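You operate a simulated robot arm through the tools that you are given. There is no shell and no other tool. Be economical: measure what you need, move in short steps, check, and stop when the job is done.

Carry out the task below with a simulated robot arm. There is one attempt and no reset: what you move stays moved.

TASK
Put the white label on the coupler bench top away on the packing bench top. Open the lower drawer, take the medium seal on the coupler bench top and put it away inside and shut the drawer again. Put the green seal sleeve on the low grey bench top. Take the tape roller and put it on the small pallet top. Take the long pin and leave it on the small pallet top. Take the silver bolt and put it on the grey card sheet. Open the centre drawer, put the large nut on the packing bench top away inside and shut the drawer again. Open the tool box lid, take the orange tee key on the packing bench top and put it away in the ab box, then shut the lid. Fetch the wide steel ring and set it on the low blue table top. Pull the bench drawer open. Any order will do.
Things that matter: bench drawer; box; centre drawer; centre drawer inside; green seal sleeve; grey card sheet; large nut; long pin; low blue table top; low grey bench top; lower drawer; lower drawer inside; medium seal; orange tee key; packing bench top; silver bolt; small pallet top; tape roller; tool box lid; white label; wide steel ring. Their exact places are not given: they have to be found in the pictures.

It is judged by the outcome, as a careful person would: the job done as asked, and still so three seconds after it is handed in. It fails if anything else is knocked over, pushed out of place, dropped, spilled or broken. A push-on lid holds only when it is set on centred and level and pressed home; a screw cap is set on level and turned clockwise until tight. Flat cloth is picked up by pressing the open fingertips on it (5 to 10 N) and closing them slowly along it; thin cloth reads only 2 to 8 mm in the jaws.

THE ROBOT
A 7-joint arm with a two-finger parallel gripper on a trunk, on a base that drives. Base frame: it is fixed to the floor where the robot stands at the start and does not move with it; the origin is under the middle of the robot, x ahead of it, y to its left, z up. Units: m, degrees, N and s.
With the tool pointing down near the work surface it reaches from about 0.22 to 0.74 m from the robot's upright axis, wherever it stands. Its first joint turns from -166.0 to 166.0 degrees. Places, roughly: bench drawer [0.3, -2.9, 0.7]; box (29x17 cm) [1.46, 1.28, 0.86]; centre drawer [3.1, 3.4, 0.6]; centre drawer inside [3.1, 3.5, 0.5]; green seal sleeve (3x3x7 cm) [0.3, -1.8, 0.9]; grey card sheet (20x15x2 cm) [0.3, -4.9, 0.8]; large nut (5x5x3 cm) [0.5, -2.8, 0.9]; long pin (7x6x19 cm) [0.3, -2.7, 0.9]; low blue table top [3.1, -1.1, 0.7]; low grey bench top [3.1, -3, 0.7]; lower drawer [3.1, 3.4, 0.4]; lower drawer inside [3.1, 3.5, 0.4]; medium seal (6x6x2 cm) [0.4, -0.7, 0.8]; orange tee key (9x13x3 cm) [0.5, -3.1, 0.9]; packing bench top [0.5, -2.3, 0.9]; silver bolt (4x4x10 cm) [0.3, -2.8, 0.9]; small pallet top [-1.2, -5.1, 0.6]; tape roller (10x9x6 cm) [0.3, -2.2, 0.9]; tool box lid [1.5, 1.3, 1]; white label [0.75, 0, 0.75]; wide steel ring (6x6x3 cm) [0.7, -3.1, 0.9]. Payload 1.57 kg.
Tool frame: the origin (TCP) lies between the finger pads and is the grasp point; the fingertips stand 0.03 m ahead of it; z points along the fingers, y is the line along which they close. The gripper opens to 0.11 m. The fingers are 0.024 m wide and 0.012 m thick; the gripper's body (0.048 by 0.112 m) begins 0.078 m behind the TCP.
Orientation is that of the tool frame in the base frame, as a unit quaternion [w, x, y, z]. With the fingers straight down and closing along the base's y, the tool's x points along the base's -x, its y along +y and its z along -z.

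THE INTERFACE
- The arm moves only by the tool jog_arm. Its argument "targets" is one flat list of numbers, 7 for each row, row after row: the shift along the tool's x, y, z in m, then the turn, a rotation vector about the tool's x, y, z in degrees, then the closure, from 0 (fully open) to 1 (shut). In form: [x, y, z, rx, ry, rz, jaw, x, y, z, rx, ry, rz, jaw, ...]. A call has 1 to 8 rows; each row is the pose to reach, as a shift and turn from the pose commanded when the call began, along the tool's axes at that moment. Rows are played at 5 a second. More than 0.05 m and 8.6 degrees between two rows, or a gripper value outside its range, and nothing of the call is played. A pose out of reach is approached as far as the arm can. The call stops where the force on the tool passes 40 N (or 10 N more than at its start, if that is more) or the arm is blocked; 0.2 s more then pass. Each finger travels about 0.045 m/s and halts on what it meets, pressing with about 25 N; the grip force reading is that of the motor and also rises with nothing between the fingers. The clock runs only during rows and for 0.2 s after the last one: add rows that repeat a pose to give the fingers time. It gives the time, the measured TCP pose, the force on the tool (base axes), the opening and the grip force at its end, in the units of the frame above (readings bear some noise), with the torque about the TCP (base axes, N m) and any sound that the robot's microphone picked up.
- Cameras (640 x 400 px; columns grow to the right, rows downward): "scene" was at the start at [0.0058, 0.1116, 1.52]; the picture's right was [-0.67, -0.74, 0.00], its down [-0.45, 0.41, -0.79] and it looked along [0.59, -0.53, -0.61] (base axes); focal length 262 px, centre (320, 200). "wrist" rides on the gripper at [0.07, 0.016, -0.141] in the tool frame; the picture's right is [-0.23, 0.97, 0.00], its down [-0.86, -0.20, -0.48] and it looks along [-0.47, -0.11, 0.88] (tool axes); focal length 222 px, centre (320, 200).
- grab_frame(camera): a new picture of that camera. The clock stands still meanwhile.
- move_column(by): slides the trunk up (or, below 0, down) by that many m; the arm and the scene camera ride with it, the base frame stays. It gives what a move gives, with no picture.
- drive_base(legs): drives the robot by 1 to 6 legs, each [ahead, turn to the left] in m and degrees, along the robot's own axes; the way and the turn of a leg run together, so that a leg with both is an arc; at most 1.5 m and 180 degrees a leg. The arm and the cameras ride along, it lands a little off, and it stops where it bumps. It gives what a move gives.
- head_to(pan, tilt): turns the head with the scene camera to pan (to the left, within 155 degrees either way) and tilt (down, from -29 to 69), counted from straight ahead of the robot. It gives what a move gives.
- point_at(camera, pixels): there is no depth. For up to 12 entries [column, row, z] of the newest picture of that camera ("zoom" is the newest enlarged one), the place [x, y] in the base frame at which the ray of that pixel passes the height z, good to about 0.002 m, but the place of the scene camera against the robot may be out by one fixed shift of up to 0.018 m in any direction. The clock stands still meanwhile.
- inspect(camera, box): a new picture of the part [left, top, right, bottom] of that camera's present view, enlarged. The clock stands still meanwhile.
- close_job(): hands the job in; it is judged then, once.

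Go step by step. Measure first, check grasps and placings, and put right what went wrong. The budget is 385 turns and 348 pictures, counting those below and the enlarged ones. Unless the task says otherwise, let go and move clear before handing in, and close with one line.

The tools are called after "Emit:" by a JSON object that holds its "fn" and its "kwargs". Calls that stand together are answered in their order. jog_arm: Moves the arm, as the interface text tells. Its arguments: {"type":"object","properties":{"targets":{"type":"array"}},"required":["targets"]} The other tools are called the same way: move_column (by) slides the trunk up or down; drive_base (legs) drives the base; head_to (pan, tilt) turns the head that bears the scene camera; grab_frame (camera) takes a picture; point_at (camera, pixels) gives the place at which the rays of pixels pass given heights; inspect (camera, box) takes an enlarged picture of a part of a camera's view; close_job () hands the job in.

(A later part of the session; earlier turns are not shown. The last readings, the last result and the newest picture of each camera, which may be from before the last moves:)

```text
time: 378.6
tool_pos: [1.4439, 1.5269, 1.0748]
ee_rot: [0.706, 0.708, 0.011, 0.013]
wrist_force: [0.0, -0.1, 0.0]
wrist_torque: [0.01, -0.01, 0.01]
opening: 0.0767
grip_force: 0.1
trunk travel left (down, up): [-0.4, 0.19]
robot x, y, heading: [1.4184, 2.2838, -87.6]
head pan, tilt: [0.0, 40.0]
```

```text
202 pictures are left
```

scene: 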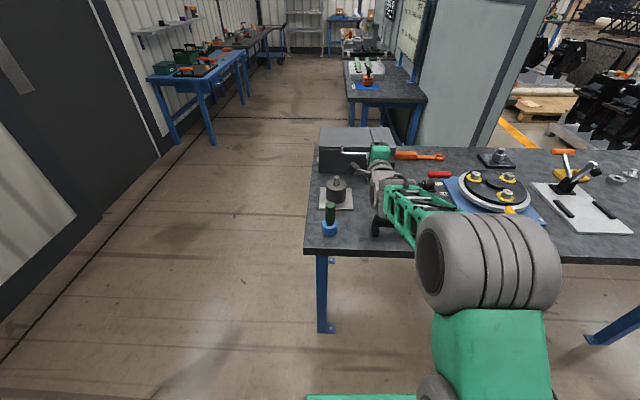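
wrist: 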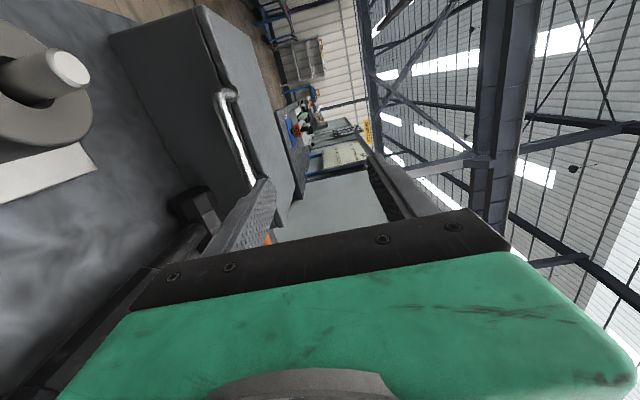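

Emit:
{"fn": "jog_arm", "kwargs": {"targets": [0.026, -0.04, 0, 0, -2, 0, 0.3, 0.026, -0.088, 0, 0, -2, 0, 0.3]}}

Emit:
{"fn": "grab_frame", "kwargs": {"camera": "wrist"}}

Emit:
{"fn": "inspect", "kwargs": {"camera": "scene", "box": [300, 110, 460, 250]}}

```text
time: 379.1
tool_pos: [1.4665, 1.527, 0.9858]
ee_rot: [0.706, 0.708, 0.0, 0.001]
wrist_force: [-0.3, 0.4, 0.6]
wrist_torque: [0.02, 0.01, 0.02]
opening: 0.0767
grip_force: 0.1
trunk travel left (down, up): [-0.4, 0.19]
robot x, y, heading: [1.4218, 2.2841, -87.7]
head pan, tilt: [0.0, 40.0]
```

```text
201 pictures are left
```

wrist: 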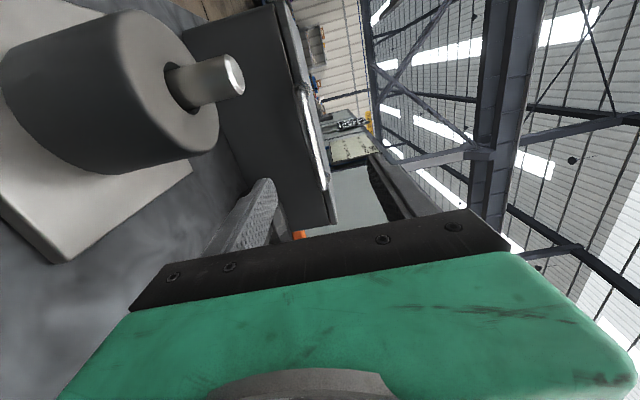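

```text
2.86 times, centred on (380, 180) of scene
```

zoom: 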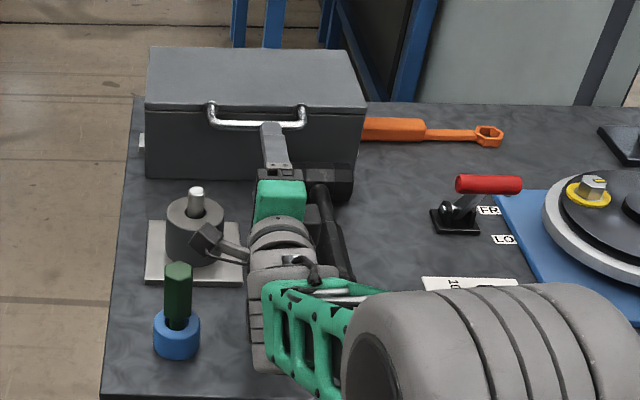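

Emit:
{"fn": "jog_arm", "kwargs": {"targets": [0.005, -0.005, 0.03, 0, 0, 0, 0.3, 0.005, -0.005, 0.06, 0, 0, 0, 0.3, 0.005, -0.005, 0.08, 0, 0, 0, 0.3]}}

Emit:
{"fn": "grab_frame", "kwargs": {"camera": "wrist"}}

Emit:
{"fn": "inspect", "kwargs": {"camera": "scene", "box": [320, 110, 420, 200]}}

```text
time: 379.9
tool_pos: [1.4734, 1.4453, 0.9804]
ee_rot: [0.707, 0.708, -0.001, 0.0]
wrist_force: [1.1, 0.6, -0.1]
wrist_torque: [0.01, 0.03, 0.03]
opening: 0.0769
grip_force: 0.0
trunk travel left (down, up): [-0.4, 0.19]
robot x, y, heading: [1.4206, 2.2811, -87.9]
head pan, tilt: [0.0, 40.0]
```

```text
199 pictures are left
```

wrist: 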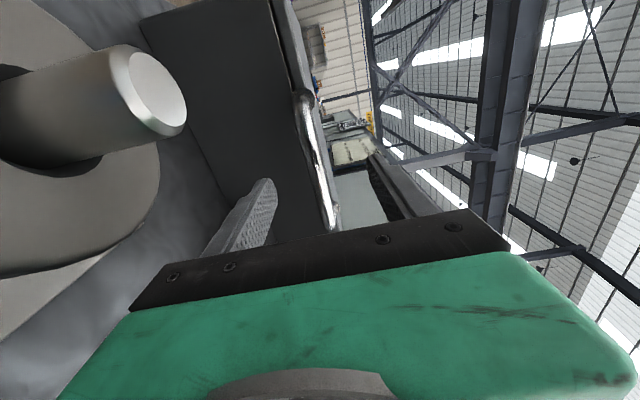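

```text
4.44 times, centred on (370, 155) of scene
```

zoom: 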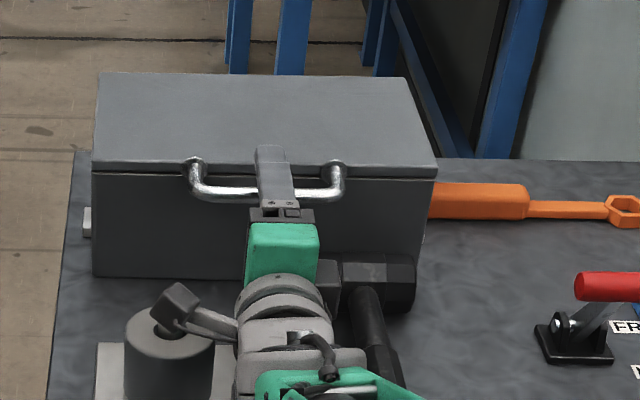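

Emit:
{"fn": "jog_arm", "kwargs": {"targets": [0, -0.002, 0.015, 0, 0, 0, 0.3, 0, -0.002, 0.03, 0, 0, 0, 0.3, 0, -0.002, 0.045, 0, 0, 0, 0.3]}}

Emit:
{"fn": "grab_frame", "kwargs": {"camera": "wrist"}}

Emit:
{"fn": "inspect", "kwargs": {"camera": "scene", "box": [320, 110, 420, 200]}}

```text
time: 380.8
tool_pos: [1.4733, 1.4027, 0.9781]
ee_rot: [0.706, 0.708, -0.001, 0.002]
wrist_force: [-0.5, -0.7, 0.3]
wrist_torque: [-0.02, 0.0, 0.01]
opening: 0.0768
grip_force: 0.0
trunk travel left (down, up): [-0.4, 0.19]
robot x, y, heading: [1.423, 2.2849, -87.9]
head pan, tilt: [0.0, 40.0]
```

```text
197 pictures are left
```

wrist: 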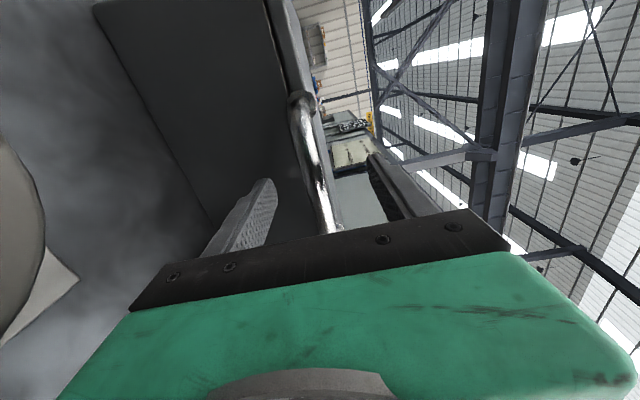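

```text
4.44 times, centred on (370, 155) of scene
```

zoom: 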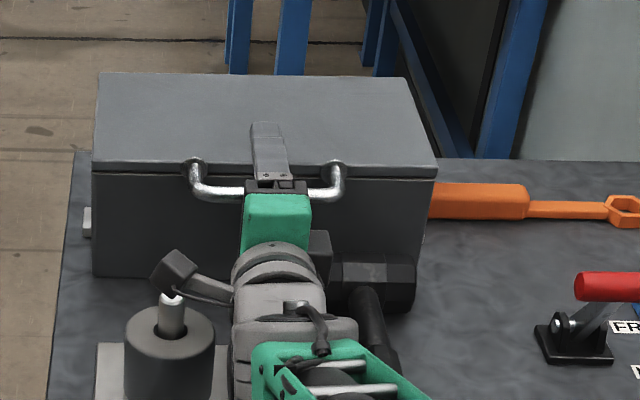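

The bar is at the TCP. Close.

Emit:
{"fn": "jog_arm", "kwargs": {"targets": [0, 0.003, 0, 0, 0, 0, 0.5, 0, 0.003, 0, 0, 0, 0, 0.7, 0, 0.003, 0, 0, 0, 0, 0.9, 0, 0.003, 0, 0, 0, 0, 1, 0, 0.003, 0, 0, 0, 0, 1]}}

Emit:
{"fn": "inspect", "kwargs": {"camera": "scene", "box": [320, 110, 420, 200]}}

Emit:
{"fn": "inspect", "kwargs": {"camera": "wrist", "box": [200, 80, 440, 260]}}

```text
time: 381.9
tool_pos: [1.4755, 1.4026, 0.9804]
ee_rot: [0.705, 0.709, -0.001, 0.0]
wrist_force: [0.0, 1.5, -4.3]
wrist_torque: [0.15, 0.15, 0.08]
opening: 0.0138
grip_force: 22.0
trunk travel left (down, up): [-0.4, 0.19]
robot x, y, heading: [1.4205, 2.2848, -87.8]
head pan, tilt: [0.0, 40.0]
```

```text
4.44 times, centred on (370, 155) of scene
```

zoom: 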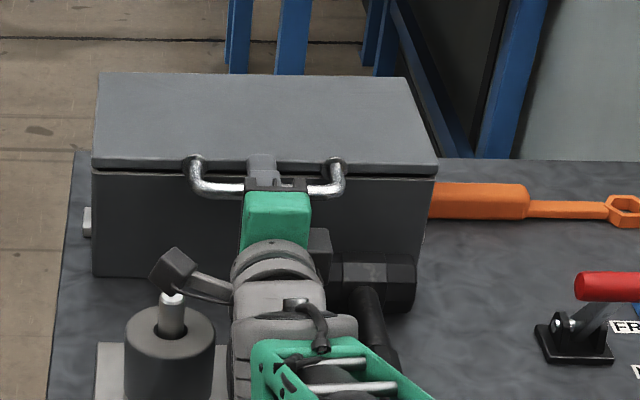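

```text
2.22 times, centred on (320, 170) of wrist
```

zoom: 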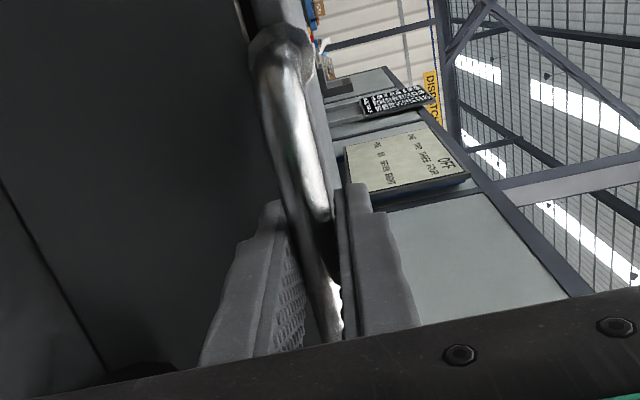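

Handle gripped. Swing the lid along its hinge arc (radius ≈0.20 m).

Emit:
{"fn": "jog_arm", "kwargs": {"targets": [0, 0.0278, 0.0019, 8, 0, 0, 1, 0, 0.0551, 0.0077, 16, 0, 0, 1, 0, 0.0813, 0.0173, 24, 0, 0, 1, 0, 0.106, 0.0304, 32, 0, 0, 1]}}

Emit:
{"fn": "grab_frame", "kwargs": {"camera": "scene"}}

```text
time: 382.9
tool_pos: [1.4753, 1.3724, 1.0898]
ee_rot: [0.484, 0.875, 0.0, 0.001]
wrist_force: [3.3, 4.5, 0.4]
wrist_torque: [-0.17, 0.1, -0.07]
opening: 0.0136
grip_force: 30.2
trunk travel left (down, up): [-0.4, 0.19]
robot x, y, heading: [1.4184, 2.2815, -87.9]
head pan, tilt: [0.0, 40.0]
```

```text
193 pictures are left
```

scene: 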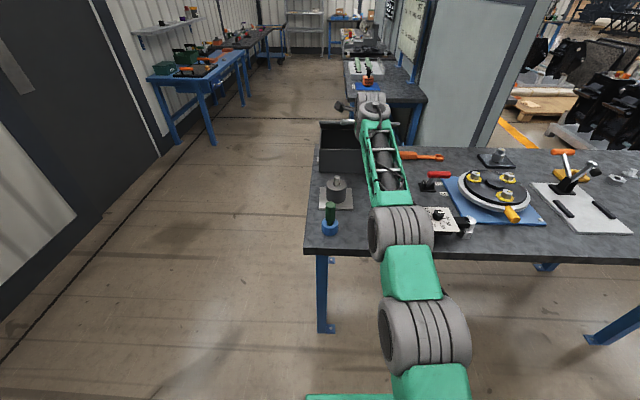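

Lid rises with low forces. Continue.

Emit:
{"fn": "jog_arm", "kwargs": {"targets": [0, 0.0278, 0.0019, 8, 0, 0, 1, 0, 0.0551, 0.0077, 16, 0, 0, 1, 0, 0.0813, 0.0173, 24, 0, 0, 1, 0, 0.106, 0.0304, 32, 0, 0, 1, 0, 0.1286, 0.0468, 40, 0, 0, 1]}}

Emit:
{"fn": "grab_frame", "kwargs": {"camera": "scene"}}

```text
time: 384.1
tool_pos: [1.4928, 1.5409, 1.0585]
ee_rot: [0.168, 0.986, 0.001, 0.001]
wrist_force: [1.0, 1.2, -0.2]
wrist_torque: [-0.06, 0.11, -0.04]
opening: 0.0001
grip_force: 21.6
out of reach, approached as far as the arm can: row 1, 2, 3, 4, 5
trunk travel left (down, up): [-0.4, 0.19]
robot x, y, heading: [1.4184, 2.2837, -87.4]
head pan, tilt: [0.0, 40.0]
```

```text
192 pictures are left
```

scene: 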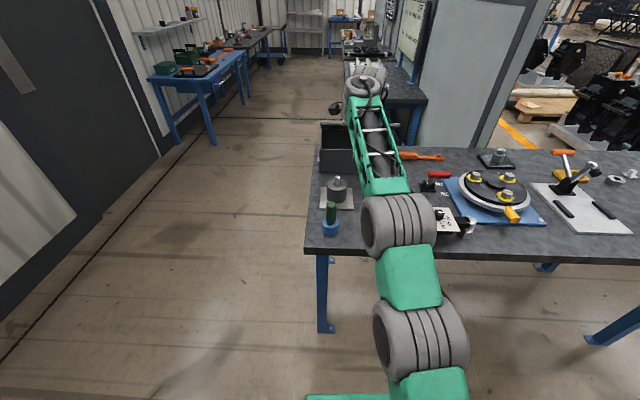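

Out of reach and the handle slipped off. Check the lid's state.

Emit:
{"fn": "inspect", "kwargs": {"camera": "scene", "box": [300, 60, 420, 220]}}

Emit:
{"fn": "grab_frame", "kwargs": {"camera": "wrist"}}

```text
2.50 times, centred on (360, 140) of scene
```

zoom: 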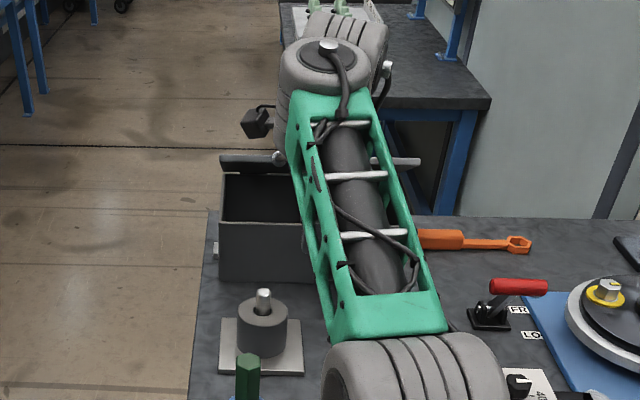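

```text
190 pictures are left
```

wrist: 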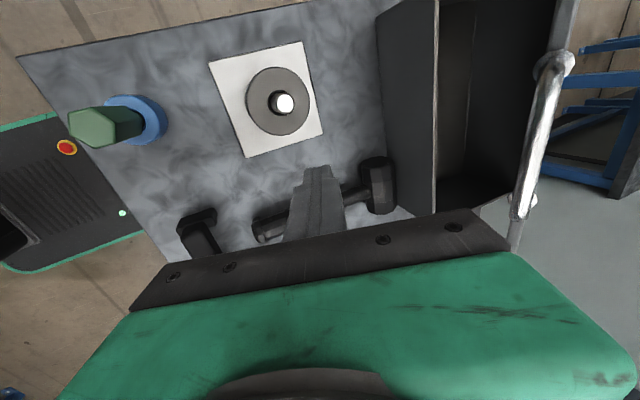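

The lid stays partly open. Reposition: raise and retract the tool, drive closer, then push the lid from beneath.

Emit:
{"fn": "jog_arm", "kwargs": {"targets": [0, 0.0, -0.03, 0, 0, 0, 1, -0.02, -0.02, -0.07, 0, 0, 0, 1, -0.04, -0.06, -0.085, 0, 0, 0, 1, -0.05, -0.1, -0.1, 0, 0, 0, 1, -0.05, -0.14, -0.11, 0, 0, 0, 1, -0.05, -0.18, -0.12, 0, 0, 0, 1]}}

Emit:
{"fn": "drive_base", "kwargs": {"legs": [[0.22, -2]]}}

Emit:
{"fn": "grab_frame", "kwargs": {"camera": "scene"}}

Emit:
{"fn": "grab_frame", "kwargs": {"camera": "wrist"}}

```text
time: 385.6
tool_pos: [1.4403, 1.7491, 1.1139]
ee_rot: [0.156, 0.988, 0.0, 0.001]
wrist_force: [-0.1, -0.1, -1.0]
wrist_torque: [0.02, 0.01, -0.02]
opening: 0.0
grip_force: 21.6
out of reach, approached as far as the arm can: row 1
trunk travel left (down, up): [-0.4, 0.19]
robot x, y, heading: [1.4205, 2.2822, -87.7]
head pan, tilt: [0.0, 40.0]
```

```text
time: 387.2
tool_pos: [1.427, 1.5293, 1.1146]
ee_rot: [0.155, 0.988, -0.018, -0.002]
wrist_force: [0.2, 0.2, 0.6]
wrist_torque: [0.0, 0.0, 0.01]
opening: 0.0
grip_force: 22.0
trunk travel left (down, up): [-0.4, 0.19]
robot x, y, heading: [1.4272, 2.0651, -89.7]
head pan, tilt: [0.0, 40.0]
```

```text
189 pictures are left
```

scene: 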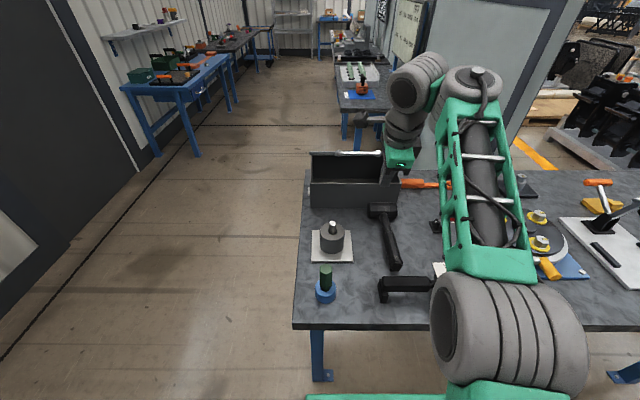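

```text
188 pictures are left
```

wrist: 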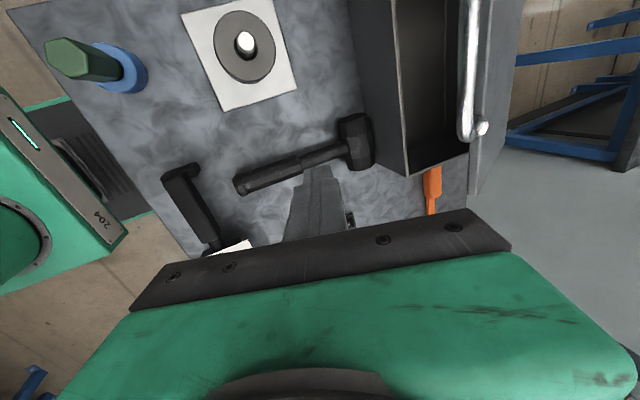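

Emit:
{"fn": "inspect", "kwargs": {"camera": "scene", "box": [280, 130, 440, 240]}}

```text
3.64 times, centred on (360, 185) of scene
```

zoom: 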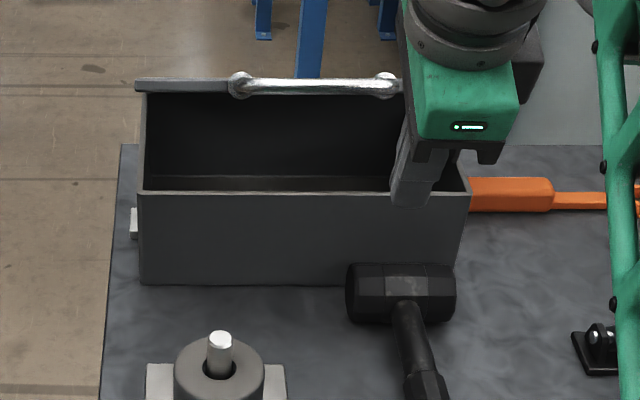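

Lid holds itself at roughly 60°. Push it further open with the closed fingertips.

Emit:
{"fn": "jog_arm", "kwargs": {"targets": [0, 0.038, 0.0124, 0, 0, 0, 1, 0, 0.076, 0.0248, 0, 0, 0, 1, 0, 0.114, 0.0372, 0, 0, 0, 1, 0, 0.152, 0.0496, 0, 0, 0, 1, 0, 0.19, 0.062, 0, 0, 0, 1, 0, 0.228, 0.0744, 0, 0, 0, 1, 0, 0.266, 0.0868, 0, 0, 0, 1]}}

Emit:
{"fn": "grab_frame", "kwargs": {"camera": "scene"}}

Emit:
{"fn": "inspect", "kwargs": {"camera": "scene", "box": [280, 100, 440, 220]}}

```text
time: 388.2
tool_pos: [1.423, 1.3982, 1.1193]
ee_rot: [0.153, 0.988, -0.016, -0.003]
wrist_force: [1.5, 6.5, 2.8]
wrist_torque: [0.1, -0.05, 0.11]
opening: 0.0003
grip_force: 21.0
trunk travel left (down, up): [-0.4, 0.19]
robot x, y, heading: [1.4234, 2.0657, -89.5]
head pan, tilt: [0.0, 40.0]
stopped in row 4: the force on the tool passed its limit (the readings are from after the stop); the commanded pose is now the measured one
```

```text
186 pictures are left
```

scene: 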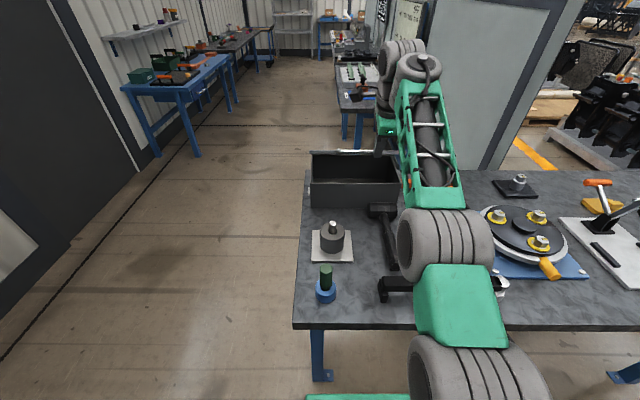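

```text
3.33 times, centred on (360, 160) of scene
```

zoom: 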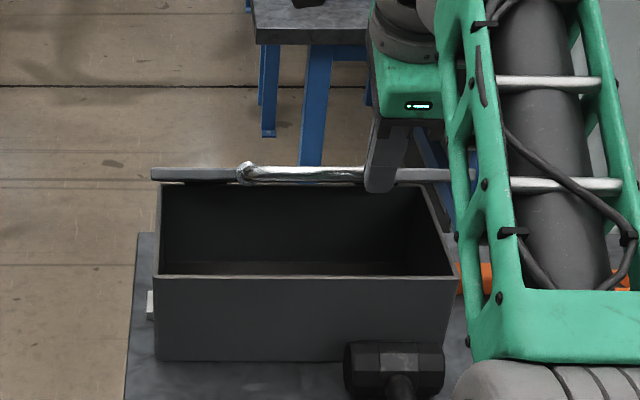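

The push met the bar end-on. Instead I'll regrip the handle at its present angle from this closer stance and continue the arc: back off and pitch up 40° first.

Emit:
{"fn": "jog_arm", "kwargs": {"targets": [0.01, -0.024, -0.023, 0, 0, 0, 1, 0.02, -0.048, -0.046, -8, 0, 0, 0.8, 0.035, -0.072, -0.07, -16, 0, 0, 0.5, 0.047, -0.08, -0.085, -24, 0, 0, 0.4, 0.047, -0.08, -0.085, -32, 0, 0, 0.4, 0.047, -0.08, -0.085, -40, 0, 0, 0.4]}}

Emit:
{"fn": "grab_frame", "kwargs": {"camera": "wrist"}}

Emit:
{"fn": "inspect", "kwargs": {"camera": "scene", "box": [280, 100, 440, 220]}}

```text
time: 389.6
tool_pos: [1.475, 1.4918, 1.227]
ee_rot: [0.31, 0.951, -0.017, -0.005]
wrist_force: [0.3, -0.6, 0.8]
wrist_torque: [0.0, -0.02, 0.02]
opening: 0.0659
grip_force: 0.0
out of reach, approached as far as the arm can: row 3, 4, 5, 6
trunk travel left (down, up): [-0.4, 0.19]
robot x, y, heading: [1.4278, 2.0636, -89.5]
head pan, tilt: [0.0, 40.0]
```

```text
184 pictures are left
```

wrist: 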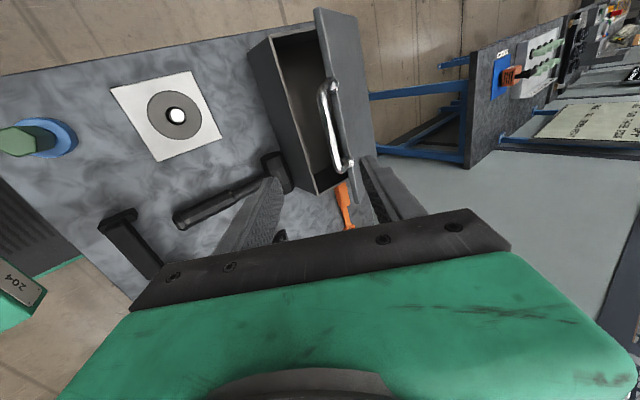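

```text
3.33 times, centred on (360, 160) of scene
```

zoom: 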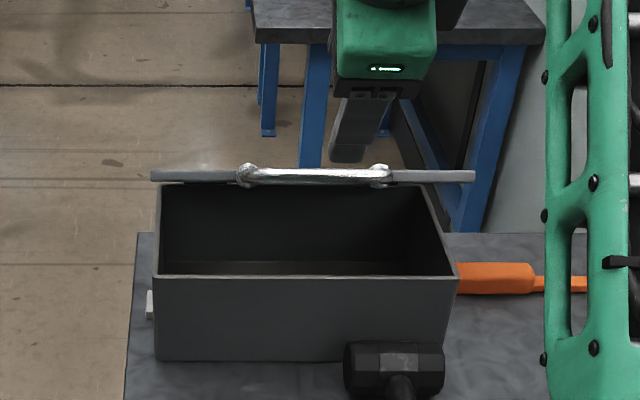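

The bar sits near (1.484,1.366,1.092), lid at ~34°. Approach along the tool axis with jaws open and regrip.

Emit:
{"fn": "jog_arm", "kwargs": {"targets": [0, 0.022, 0.03, 0, 0, 0, 0.4, 0, 0.0227, 0.07, 0, 0, 0, 0.4, 0, 0.0227, 0.11, 0, 0, 0, 0.4, 0, 0.0227, 0.145, 0, 0, 0, 0.4]}}

Emit:
{"fn": "grab_frame", "kwargs": {"camera": "wrist"}}

Emit:
{"fn": "inspect", "kwargs": {"camera": "scene", "box": [280, 100, 440, 220]}}

```text
time: 390.6
tool_pos: [1.4713, 1.3555, 1.1495]
ee_rot: [0.309, 0.951, -0.014, -0.005]
wrist_force: [0.6, 0.6, -0.3]
wrist_torque: [0.02, -0.02, -0.01]
opening: 0.066
grip_force: 0.0
out of reach, approached as far as the arm can: row 1, 2, 3, 4
trunk travel left (down, up): [-0.4, 0.19]
robot x, y, heading: [1.4258, 2.0592, -89.7]
head pan, tilt: [0.0, 40.0]
```

```text
182 pictures are left
```

wrist: 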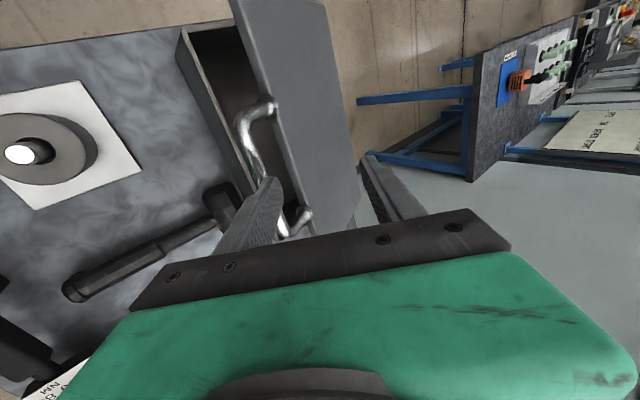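

```text
3.33 times, centred on (360, 160) of scene
```

zoom: 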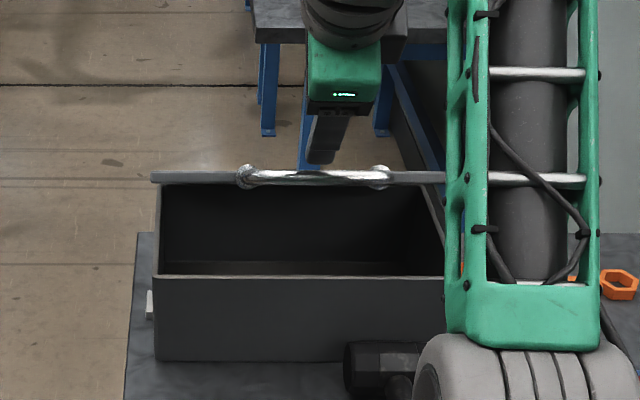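

Emit:
{"fn": "jog_arm", "kwargs": {"targets": [0.005, 0, -0.02, 4, 0, 0, 0.4, 0.007, 0.0, -0.035, 12, 0, 0, 0.4, 0.01, 0, -0.0427, 18, 0, 0, 0.4, 0.01, 0, -0.0427, 22, 0, 0, 0.4]}}

Emit:
{"fn": "grab_frame", "kwargs": {"camera": "wrist"}}

```text
time: 391.6
tool_pos: [1.4849, 1.4022, 1.1677]
ee_rot: [0.12, 0.993, -0.017, -0.002]
wrist_force: [0.0, -0.1, -0.7]
wrist_torque: [0.04, -0.01, 0.0]
opening: 0.0661
grip_force: 0.0
out of reach, approached as far as the arm can: row 3, 4
trunk travel left (down, up): [-0.4, 0.19]
robot x, y, heading: [1.4237, 2.0665, -89.5]
head pan, tilt: [0.0, 40.0]
```

```text
180 pictures are left
```

wrist: 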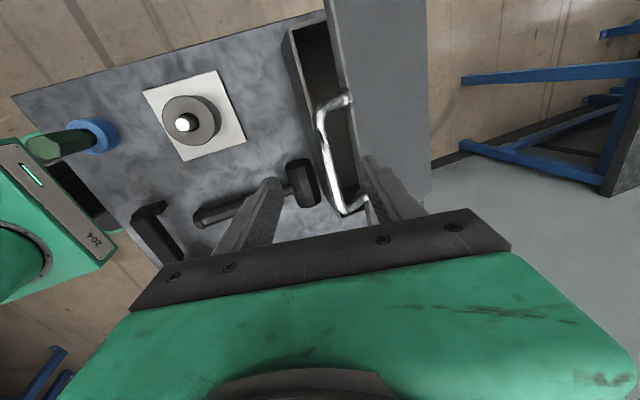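

The pose limits near the robot make this awkward. Better: lift the lid from its east end with a horizontal tool inserted under it. Back away first.

Emit:
{"fn": "drive_base", "kwargs": {"legs": [[-0.3, 0]]}}

Emit:
{"fn": "jog_arm", "kwargs": {"targets": [0, 0.02, -0.03, 0, 0, 0, 0.5, 0, 0.04, -0.06, -8, 0, 0, 0.8, 0, 0.04, -0.06, -16, 0, 0, 1, 0, 0.04, -0.06, -24, 0, 0, 1, 0, 0.04, -0.06, -32, 0, 0, 1, 0, 0.04, -0.06, -40, 0, 0, 1, 0, 0.04, -0.06, -48, 0, 0, 1, 0, 0.04, -0.06, -54, 0, 0, 1]}}

Emit:
{"fn": "grab_frame", "kwargs": {"camera": "scene"}}

```text
time: 393.6
tool_pos: [1.4819, 1.6996, 1.1683]
ee_rot: [0.123, 0.992, -0.017, -0.002]
wrist_force: [0.2, 0.3, -0.6]
wrist_torque: [-0.01, -0.01, -0.01]
opening: 0.0659
grip_force: 0.0
trunk travel left (down, up): [-0.4, 0.19]
robot x, y, heading: [1.4269, 2.3661, -89.6]
head pan, tilt: [0.0, 40.0]
```

```text
time: 395.4
tool_pos: [1.4713, 1.6824, 1.2727]
ee_rot: [0.43, 0.903, -0.015, -0.006]
wrist_force: [0.5, 0.4, -0.3]
wrist_torque: [0.05, 0.05, 0.01]
opening: 0.0002
grip_force: 21.4
out of reach, approached as far as the arm can: row 1, 2, 4, 5, 6, 7, 8
trunk travel left (down, up): [-0.4, 0.19]
robot x, y, heading: [1.4231, 2.3637, -89.8]
head pan, tilt: [0.0, 40.0]
```

```text
179 pictures are left
```

scene: 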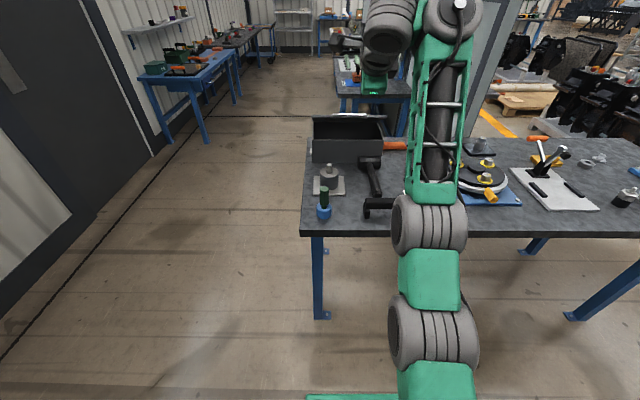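

Emit:
{"fn": "jog_arm", "kwargs": {"targets": [0, -0.02, 0.04, 0, 0, 0, 1, 0, -0.04, 0.08, 0, 0, 0, 1, 0, -0.06, 0.1, 0, 0, 0, 1, 0, -0.06, 0.1, 0, 0, 0, 1, 0, -0.06, 0.1, 0, 0, 0, 1]}}

```text
time: 396.6
tool_pos: [1.4623, 1.6661, 1.2261]
ee_rot: [0.399, 0.917, -0.016, 0.001]
wrist_force: [0.4, 0.1, 0.0]
wrist_torque: [-0.02, -0.03, 0.01]
opening: 0.0
grip_force: 21.2
out of reach, approached as far as the arm can: row 1, 2, 3, 4, 5
trunk travel left (down, up): [-0.4, 0.19]
robot x, y, heading: [1.4224, 2.3611, -89.8]
head pan, tilt: [0.0, 40.0]
```

Emit:
{"fn": "jog_arm", "kwargs": {"targets": [0, -0.03, 0.02, 0, 0, 0, 1, 0, -0.06, 0.04, 0, 0, 0, 1, 0, -0.08, 0.04, 0, 0, 0, 1, 0, -0.08, 0.04, 0, 0, 0, 1, 0, -0.08, 0.04, 0, 0, 0, 1]}}

```text
time: 397.8
tool_pos: [1.4648, 1.6583, 1.2003]
ee_rot: [0.38, 0.925, -0.016, 0.004]
wrist_force: [-0.1, -0.2, 0.0]
wrist_torque: [0.0, -0.06, -0.02]
opening: 0.0002
grip_force: 20.7
out of reach, approached as far as the arm can: row 1, 2, 3, 4, 5
trunk travel left (down, up): [-0.4, 0.19]
robot x, y, heading: [1.4223, 2.3627, -89.7]
head pan, tilt: [0.0, 40.0]
```

The arm is stuck near a joint limit; return to tool-down to unwind.

Emit:
{"fn": "jog_arm", "kwargs": {"targets": [0, 0.02, -0.03, 8, 0, 0, 1, 0, 0.04, -0.06, 16, 0, 0, 1, 0, 0.06, -0.09, 24, 0, 0, 1, 0, 0.08, -0.12, 32, 0, 0, 1, 0, 0.08, -0.13, 40, 0, 0, 1, 0, 0.08, -0.13, 48, 0, 0, 1, 0, 0.08, -0.13, 56, 0, 0, 1, 0, 0.08, -0.13, 64, 0, 0, 1]}}

Emit:
{"fn": "jog_arm", "kwargs": {"targets": [0, 0, 0, 8, 0, 0, 1, 0, 0, 0, 16, 0, 0, 0.5, 0, 0, 0, 24, 0, 0, 0.3]}}

Emit:
{"fn": "grab_frame", "kwargs": {"camera": "scene"}}

```text
time: 399.6
tool_pos: [1.4562, 1.834, 1.1319]
ee_rot: [-0.123, 0.992, -0.014, 0.009]
wrist_force: [0.6, 0.1, 0.1]
wrist_torque: [0.04, -0.02, 0.05]
opening: 0.0001
grip_force: 21.1
out of reach, approached as far as the arm can: row 2, 3, 4, 5, 6, 7, 8
trunk travel left (down, up): [-0.4, 0.19]
robot x, y, heading: [1.4221, 2.3623, -89.6]
head pan, tilt: [0.0, 40.0]
```

```text
time: 400.4
tool_pos: [1.4513, 1.9078, 1.0223]
ee_rot: [-0.319, 0.948, -0.012, 0.011]
wrist_force: [0.0, 0.4, -1.0]
wrist_torque: [0.01, 0.02, 0.02]
opening: 0.0479
grip_force: 0.0
out of reach, approached as far as the arm can: row 1, 2, 3
trunk travel left (down, up): [-0.4, 0.19]
robot x, y, heading: [1.4266, 2.3628, -89.6]
head pan, tilt: [0.0, 40.0]
```

```text
178 pictures are left
```

scene: 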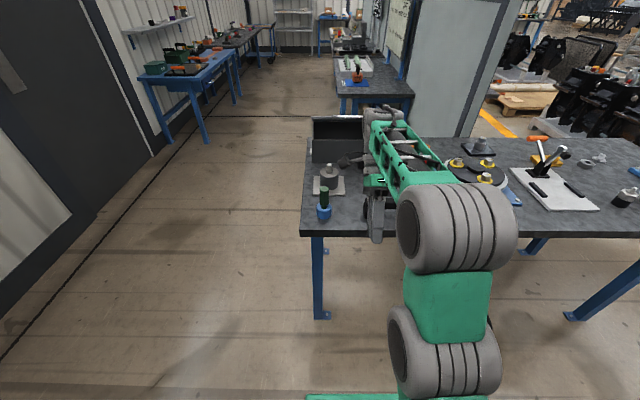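

Emit:
{"fn": "jog_arm", "kwargs": {"targets": [0, 0, -0.04, -8, 0, 0, 0.3, 0, 0, -0.08, -16, 0, 0, 0.3, 0, 0, -0.12, -24, 0, 0, 0.3, 0, 0, -0.16, -32, 0, 0, 0.3, 0, 0, -0.164, -38, 0, 0, 0.3]}}

```text
time: 401.6
tool_pos: [1.4486, 1.8043, 1.1527]
ee_rot: [0.0, 1.0, -0.015, 0.007]
wrist_force: [-0.3, -0.7, -0.1]
wrist_torque: [0.03, 0.0, 0.0]
opening: 0.0768
grip_force: 0.1
trunk travel left (down, up): [-0.4, 0.19]
robot x, y, heading: [1.4298, 2.3671, -89.7]
head pan, tilt: [0.0, 40.0]
```

Emit:
{"fn": "drive_base", "kwargs": {"legs": [[0, 45], [1.5, 0], [0, -135]]}}

Emit:
{"fn": "head_to", "kwargs": {"pan": 0, "tilt": 35}}

Emit:
{"fn": "grab_frame", "kwargs": {"camera": "scene"}}

```text
time: 416.8
tool_pos: [1.9388, 1.2997, 1.1525]
ee_rot: [-0.004, -0.678, 0.735, -0.006]
wrist_force: [1.9, -0.2, -0.8]
wrist_torque: [0.03, 0.02, 0.03]
opening: 0.0772
grip_force: 0.1
trunk travel left (down, up): [-0.4, 0.19]
robot x, y, heading: [2.4995, 1.299, 177.7]
head pan, tilt: [0.0, 40.0]
```

```text
time: 417.5
tool_pos: [1.9393, 1.3002, 1.1509]
ee_rot: [-0.004, -0.679, 0.734, -0.005]
wrist_force: [0.0, 0.0, -1.3]
wrist_torque: [0.03, 0.0, -0.05]
opening: 0.0768
grip_force: 0.1
trunk travel left (down, up): [-0.4, 0.19]
robot x, y, heading: [2.4953, 1.2961, 177.7]
head pan, tilt: [0.0, 35.0]
```

```text
177 pictures are left
```

scene: 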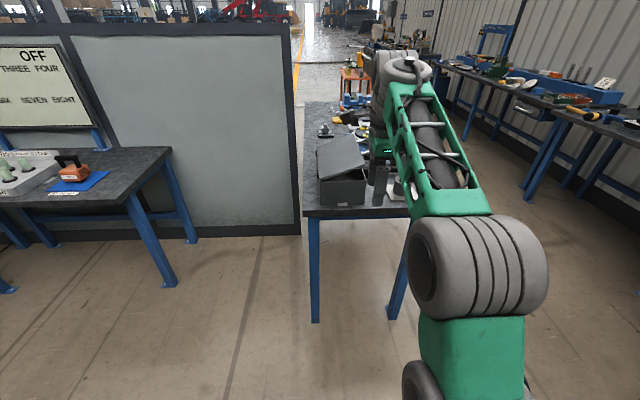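

Lid still holds at ~35°. Extend and pitch the tool to horizontal here.

Emit:
{"fn": "jog_arm", "kwargs": {"targets": [0, 0.045, 0.01, 0, 0, 0, 0.6, 0, 0.09, 0.03, 0, 0, 0, 0.8, 0, 0.13, 0.05, -8, 0, 0, 1, 0, 0.15, 0.05, -16, 0, 0, 1, 0, 0.17, 0.05, -24, 0, 0, 1, 0, 0.18, 0.05, -32, 0, 0, 1, 0, 0.19, 0.05, -40, 0, 0, 1, 0, 0.2, 0.05, -48, 0, 0, 1]}}

Emit:
{"fn": "jog_arm", "kwargs": {"targets": [0, 0, 0, -8, 0, 0, 1, 0, 0, 0, -16, 0, 0, 1, 0, 0, 0, -24, 0, 0, 1, 0, 0, 0, -32, 0, 0, 1, 0, 0, 0, -40, 0, 0, 1]}}

Emit:
{"fn": "grab_frame", "kwargs": {"camera": "scene"}}

Emit:
{"fn": "grab_frame", "kwargs": {"camera": "wrist"}}

```text
time: 419.3
tool_pos: [1.7505, 1.3137, 1.1048]
ee_rot: [-0.216, -0.642, 0.701, 0.223]
wrist_force: [-1.0, -0.3, -0.2]
wrist_torque: [-0.01, -0.01, 0.02]
opening: 0.0
grip_force: 21.5
out of reach, approached as far as the arm can: row 2, 6, 7, 8
trunk travel left (down, up): [-0.4, 0.19]
robot x, y, heading: [2.4995, 1.2959, 177.5]
head pan, tilt: [0.0, 35.0]
```

```text
time: 420.5
tool_pos: [1.7499, 1.3148, 1.1038]
ee_rot: [-0.216, -0.643, 0.7, 0.222]
wrist_force: [0.1, 0.4, -0.2]
wrist_torque: [0.03, 0.0, 0.04]
opening: 0.0
grip_force: 21.7
out of reach, approached as far as the arm can: row 1, 2, 3, 4, 5
trunk travel left (down, up): [-0.4, 0.19]
robot x, y, heading: [2.4982, 1.2973, 177.4]
head pan, tilt: [0.0, 35.0]
```

```text
176 pictures are left
```

scene: 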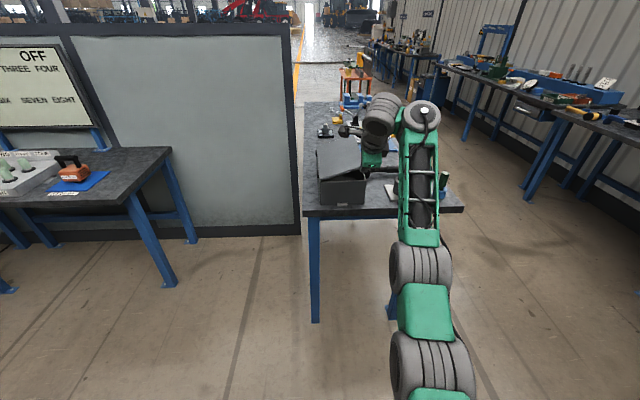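

```text
175 pictures are left
```

wrist: 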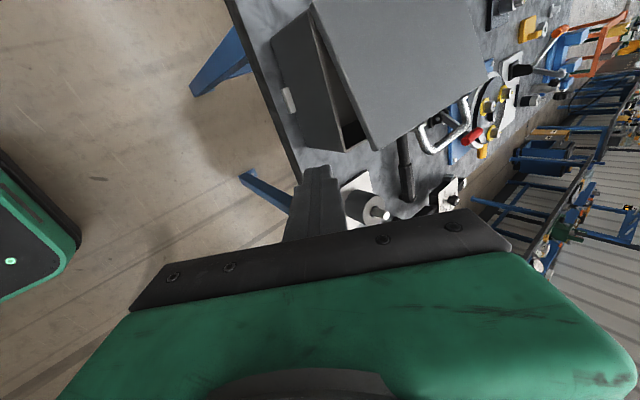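

Emit:
{"fn": "jog_arm", "kwargs": {"targets": [0, -0.013, 0.032, 0, 0, 0, 1, 0, -0.026, 0.064, 0, 0, 0, 1, 0, -0.039, 0.096, 0, 0, 0, 1, 0, -0.039, 0.096, -8, 0, 0, 1, 0, -0.039, 0.096, -16, 0, 0, 1, 0, -0.039, 0.096, -24, 0, 0, 1, 0, -0.039, 0.096, -32, 0, 0, 1]}}

```text
time: 422.1
tool_pos: [1.7345, 1.3308, 1.0286]
ee_rot: [-0.2, -0.657, 0.705, 0.178]
wrist_force: [0.4, -0.8, -0.1]
wrist_torque: [0.0, 0.03, -0.04]
opening: 0.0
grip_force: 21.6
out of reach, approached as far as the arm can: row 1, 2, 3, 4, 5, 6, 7
trunk travel left (down, up): [-0.4, 0.19]
robot x, y, heading: [2.4996, 1.2976, 177.5]
head pan, tilt: [0.0, 35.0]
```

Emit:
{"fn": "jog_arm", "kwargs": {"targets": [0, -0.028, -0.036, 4, 0, 0, 1, 0, -0.056, -0.072, 10, 0, 0, 1, 0, -0.084, -0.108, 16, 0, 0, 1, 0, -0.112, -0.144, 22, 0, 0, 1, 0, -0.14, -0.18, 28, 0, 0, 1, 0, -0.163, -0.215, 31, 0, 0, 1]}}

Emit:
{"fn": "move_column", "kwargs": {"by": 0.05}}

Emit:
{"fn": "grab_frame", "kwargs": {"camera": "scene"}}

```text
time: 423.5
tool_pos: [1.9589, 1.3293, 1.1218]
ee_rot: [-0.012, -0.687, 0.726, 0.007]
wrist_force: [-0.1, 1.3, -0.7]
wrist_torque: [-0.14, 0.01, -0.01]
opening: 0.0002
grip_force: 20.8
out of reach, approached as far as the arm can: row 1, 2, 3, 5, 6
trunk travel left (down, up): [-0.4, 0.19]
robot x, y, heading: [2.4998, 1.296, 177.6]
head pan, tilt: [0.0, 35.0]
```

```text
time: 424.4
tool_pos: [1.9561, 1.3292, 1.1712]
ee_rot: [-0.012, -0.686, 0.727, 0.007]
wrist_force: [0.0, -0.5, 1.0]
wrist_torque: [-0.01, 0.02, -0.01]
opening: 0.0
grip_force: 21.2
trunk travel left (down, up): [-0.45, 0.14]
robot x, y, heading: [2.5003, 1.2995, 177.4]
head pan, tilt: [0.0, 35.0]
```

```text
174 pictures are left
```

scene: 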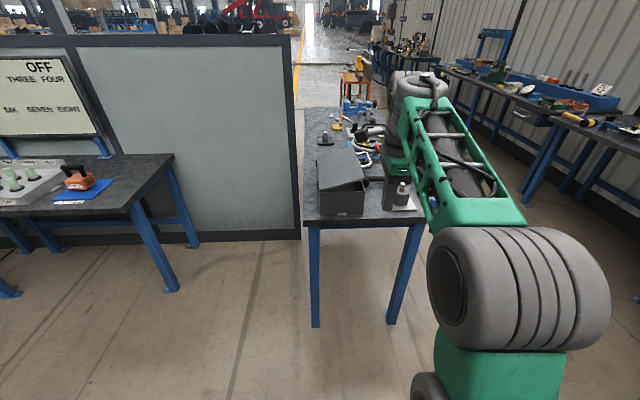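

Elbow limits block a level tool here, but a 32° tilt works. I'll slip the tilted closed fingertips under the lid's east edge and raise it with the trunk.

Emit:
{"fn": "jog_arm", "kwargs": {"targets": [0, 0.045, 0.01, 0, 0, 0, 1, 0, 0.09, 0.03, 0, 0, 0, 1, 0, 0.13, 0.05, -8, 0, 0, 1, 0, 0.15, 0.05, -16, 0, 0, 1, 0, 0.17, 0.05, -24, 0, 0, 1, 0, 0.18, 0.05, -32, 0, 0, 1]}}

Emit:
{"fn": "grab_frame", "kwargs": {"camera": "wrist"}}

Emit:
{"fn": "grab_frame", "kwargs": {"camera": "scene"}}

```text
time: 425.8
tool_pos: [1.7689, 1.3406, 1.1312]
ee_rot: [-0.185, -0.661, 0.702, 0.191]
wrist_force: [1.3, 0.7, 0.4]
wrist_torque: [-0.01, -0.01, 0.0]
opening: 0.0001
grip_force: 21.5
out of reach, approached as far as the arm can: row 5, 6
trunk travel left (down, up): [-0.45, 0.14]
robot x, y, heading: [2.4994, 1.294, 177.5]
head pan, tilt: [0.0, 35.0]
```

```text
173 pictures are left
```

wrist: 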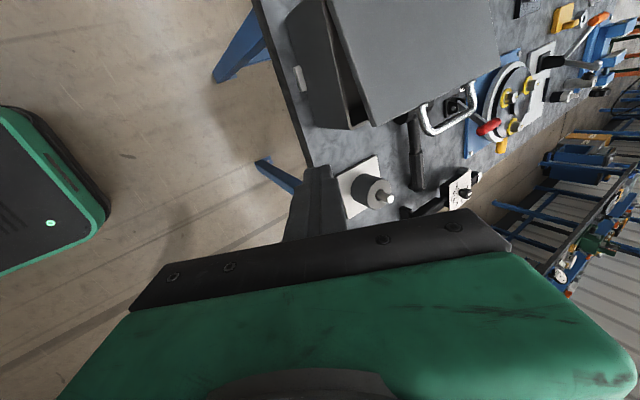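

```text
172 pictures are left
```

scene: 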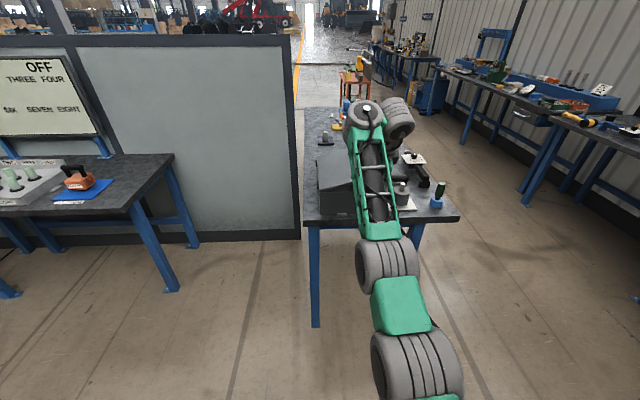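

Emit:
{"fn": "move_column", "kwargs": {"by": -0.105}}

Emit:
{"fn": "jog_arm", "kwargs": {"targets": [0.024, 0, 0, 0, 0, 0, 1]}}

Emit:
{"fn": "drive_base", "kwargs": {"legs": [[0.12, 0]]}}

Emit:
{"fn": "grab_frame", "kwargs": {"camera": "wrist"}}

Emit:
{"fn": "inspect", "kwargs": {"camera": "scene", "box": [280, 60, 480, 230]}}

```text
time: 427.2
tool_pos: [1.7678, 1.341, 1.0269]
ee_rot: [-0.184, -0.661, 0.703, 0.19]
wrist_force: [0.7, 0.4, 0.3]
wrist_torque: [-0.02, -0.02, -0.02]
opening: 0.0
grip_force: 21.4
trunk travel left (down, up): [-0.345, 0.245]
robot x, y, heading: [2.4989, 1.2968, 177.5]
head pan, tilt: [0.0, 35.0]
```

```text
time: 427.6
tool_pos: [1.7682, 1.3178, 1.0283]
ee_rot: [-0.185, -0.66, 0.702, 0.19]
wrist_force: [-0.2, -0.4, 0.4]
wrist_torque: [0.01, 0.0, 0.03]
opening: 0.0
grip_force: 21.5
trunk travel left (down, up): [-0.345, 0.245]
robot x, y, heading: [2.4963, 1.2949, 177.0]
head pan, tilt: [0.0, 35.0]
```

```text
time: 428.8
tool_pos: [1.6466, 1.3243, 1.0277]
ee_rot: [-0.184, -0.66, 0.703, 0.19]
wrist_force: [0.1, -0.2, 0.2]
wrist_torque: [-0.02, 0.03, -0.05]
opening: 0.0
grip_force: 21.2
trunk travel left (down, up): [-0.345, 0.245]
robot x, y, heading: [2.3756, 1.3006, 177.2]
head pan, tilt: [0.0, 35.0]
```

```text
171 pictures are left
```

wrist: 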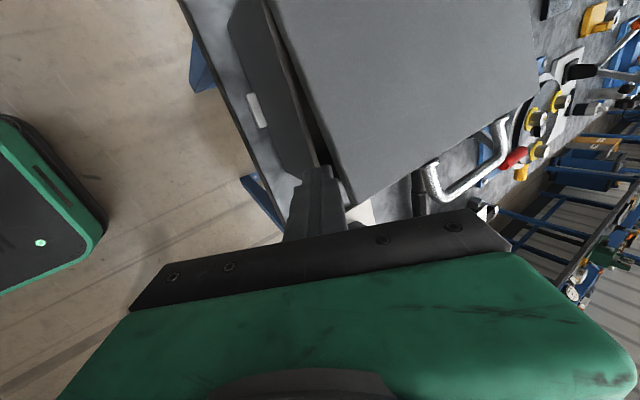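

```text
2.35 times, centred on (380, 145) of scene
```

zoom: 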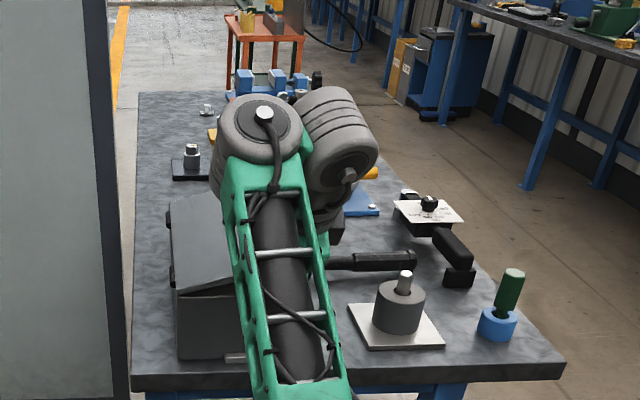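

Emit:
{"fn": "drive_base", "kwargs": {"legs": [[0.07, 0]]}}

Emit:
{"fn": "grab_frame", "kwargs": {"camera": "wrist"}}

Emit:
{"fn": "inspect", "kwargs": {"camera": "wrist", "box": [230, 90, 450, 230]}}

```text
time: 429.6
tool_pos: [1.644, 1.3242, 1.0293]
ee_rot: [-0.186, -0.656, 0.708, 0.186]
wrist_force: [34.1, 1.3, 0.7]
wrist_torque: [-0.01, -0.68, 0.32]
opening: 0.0002
grip_force: 21.0
trunk travel left (down, up): [-0.345, 0.245]
robot x, y, heading: [2.3685, 1.2993, 177.3]
head pan, tilt: [0.0, 35.0]
stopped in leg 1: the force on the tool passed its limit (the readings are from after the stop); the commanded pose is now the measured one
```

```text
169 pictures are left
```

wrist: 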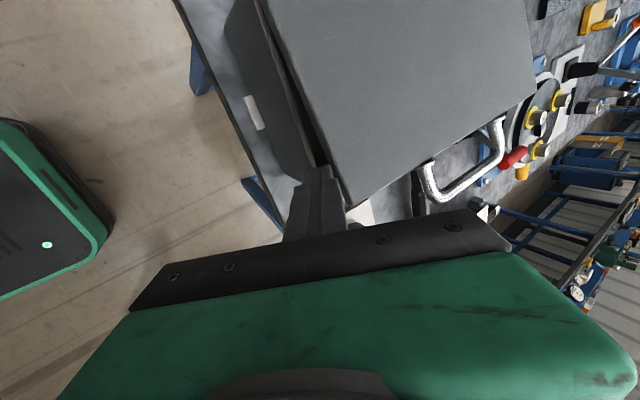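

```text
2.86 times, centred on (340, 160) of wrist
```

zoom: 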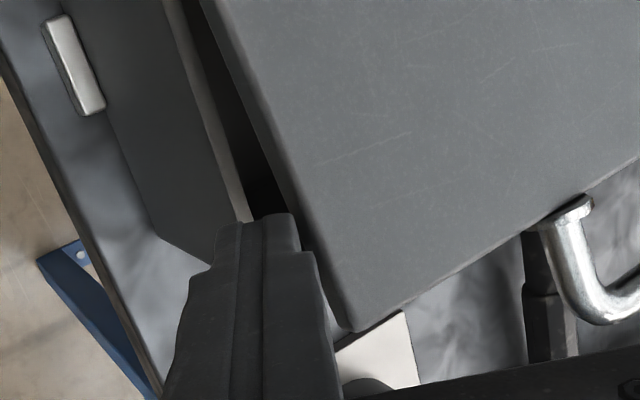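

The leading corner of the tip met the lid's edge at z≈1.009. Back off, shift 1 cm lower and a bit toward the front, retry.

Emit:
{"fn": "jog_arm", "kwargs": {"targets": [0, -0.017, -0.01, 0, 0, 0, 1, -0.008, -0.022, -0.0017, 0, 0, 0, 1]}}

Emit:
{"fn": "drive_base", "kwargs": {"legs": [[0.05, 0]]}}

Emit:
{"fn": "inspect", "kwargs": {"camera": "wrist", "box": [230, 90, 450, 230]}}

```text
time: 430.2
tool_pos: [1.6442, 1.3308, 1.0271]
ee_rot: [-0.185, -0.658, 0.706, 0.185]
wrist_force: [8.5, -3.3, -2.7]
wrist_torque: [-0.01, -0.24, 0.14]
opening: 0.0
grip_force: 21.1
out of reach, approached as far as the arm can: row 1, 2
trunk travel left (down, up): [-0.345, 0.245]
robot x, y, heading: [2.3676, 1.3041, 177.6]
head pan, tilt: [0.0, 35.0]
```

```text
time: 430.9
tool_pos: [1.6433, 1.3302, 1.0271]
ee_rot: [-0.187, -0.656, 0.708, 0.182]
wrist_force: [33.5, 0.1, 1.0]
wrist_torque: [-0.03, -0.69, 0.32]
opening: 0.0001
grip_force: 21.2
trunk travel left (down, up): [-0.345, 0.245]
robot x, y, heading: [2.3669, 1.3047, 177.3]
head pan, tilt: [0.0, 35.0]
stopped in leg 1: the force on the tool passed its limit (the readings are from after the stop); the commanded pose is now the measured one
```

```text
2.86 times, centred on (340, 160) of wrist
```

zoom: 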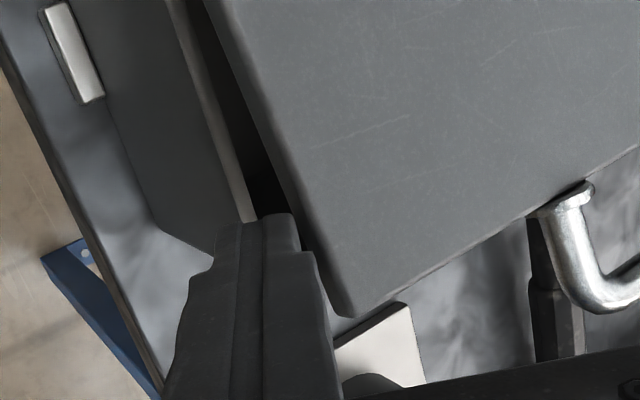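

Emit:
{"fn": "drive_base", "kwargs": {"legs": [[-0.04, 0]]}}

Emit:
{"fn": "grab_frame", "kwargs": {"camera": "wrist"}}

Emit:
{"fn": "head_to", "kwargs": {"pan": 12, "tilt": 40}}

Emit:
{"fn": "inspect", "kwargs": {"camera": "scene", "box": [330, 60, 470, 180]}}

```text
time: 431.8
tool_pos: [1.6787, 1.3274, 1.0236]
ee_rot: [-0.185, -0.657, 0.708, 0.181]
wrist_force: [0.1, 0.1, -0.1]
wrist_torque: [0.01, 0.0, -0.04]
opening: 0.0001
grip_force: 21.0
trunk travel left (down, up): [-0.345, 0.245]
robot x, y, heading: [2.4043, 1.2988, 177.5]
head pan, tilt: [0.0, 35.0]
```

```text
166 pictures are left
```

wrist: 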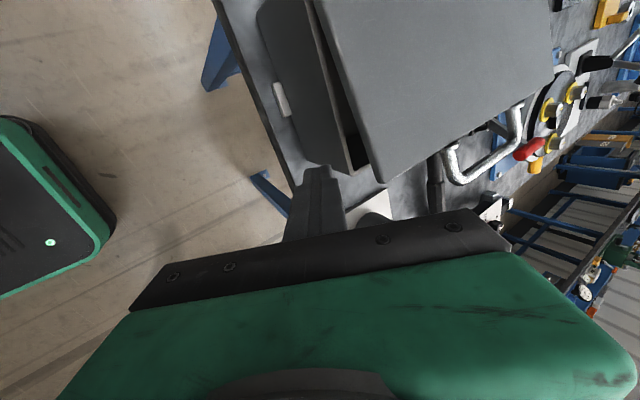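

```text
time: 432.5
tool_pos: [1.6806, 1.3285, 1.0243]
ee_rot: [-0.184, -0.657, 0.708, 0.181]
wrist_force: [0.0, -0.3, -0.8]
wrist_torque: [0.0, -0.03, 0.0]
opening: 0.0001
grip_force: 21.0
trunk travel left (down, up): [-0.345, 0.245]
robot x, y, heading: [2.4066, 1.3039, 177.5]
head pan, tilt: [12.0, 40.0]
```

```text
3.33 times, centred on (400, 120) of scene
```

zoom: 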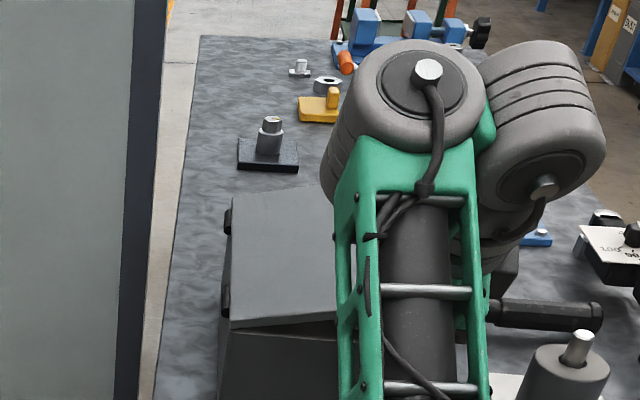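

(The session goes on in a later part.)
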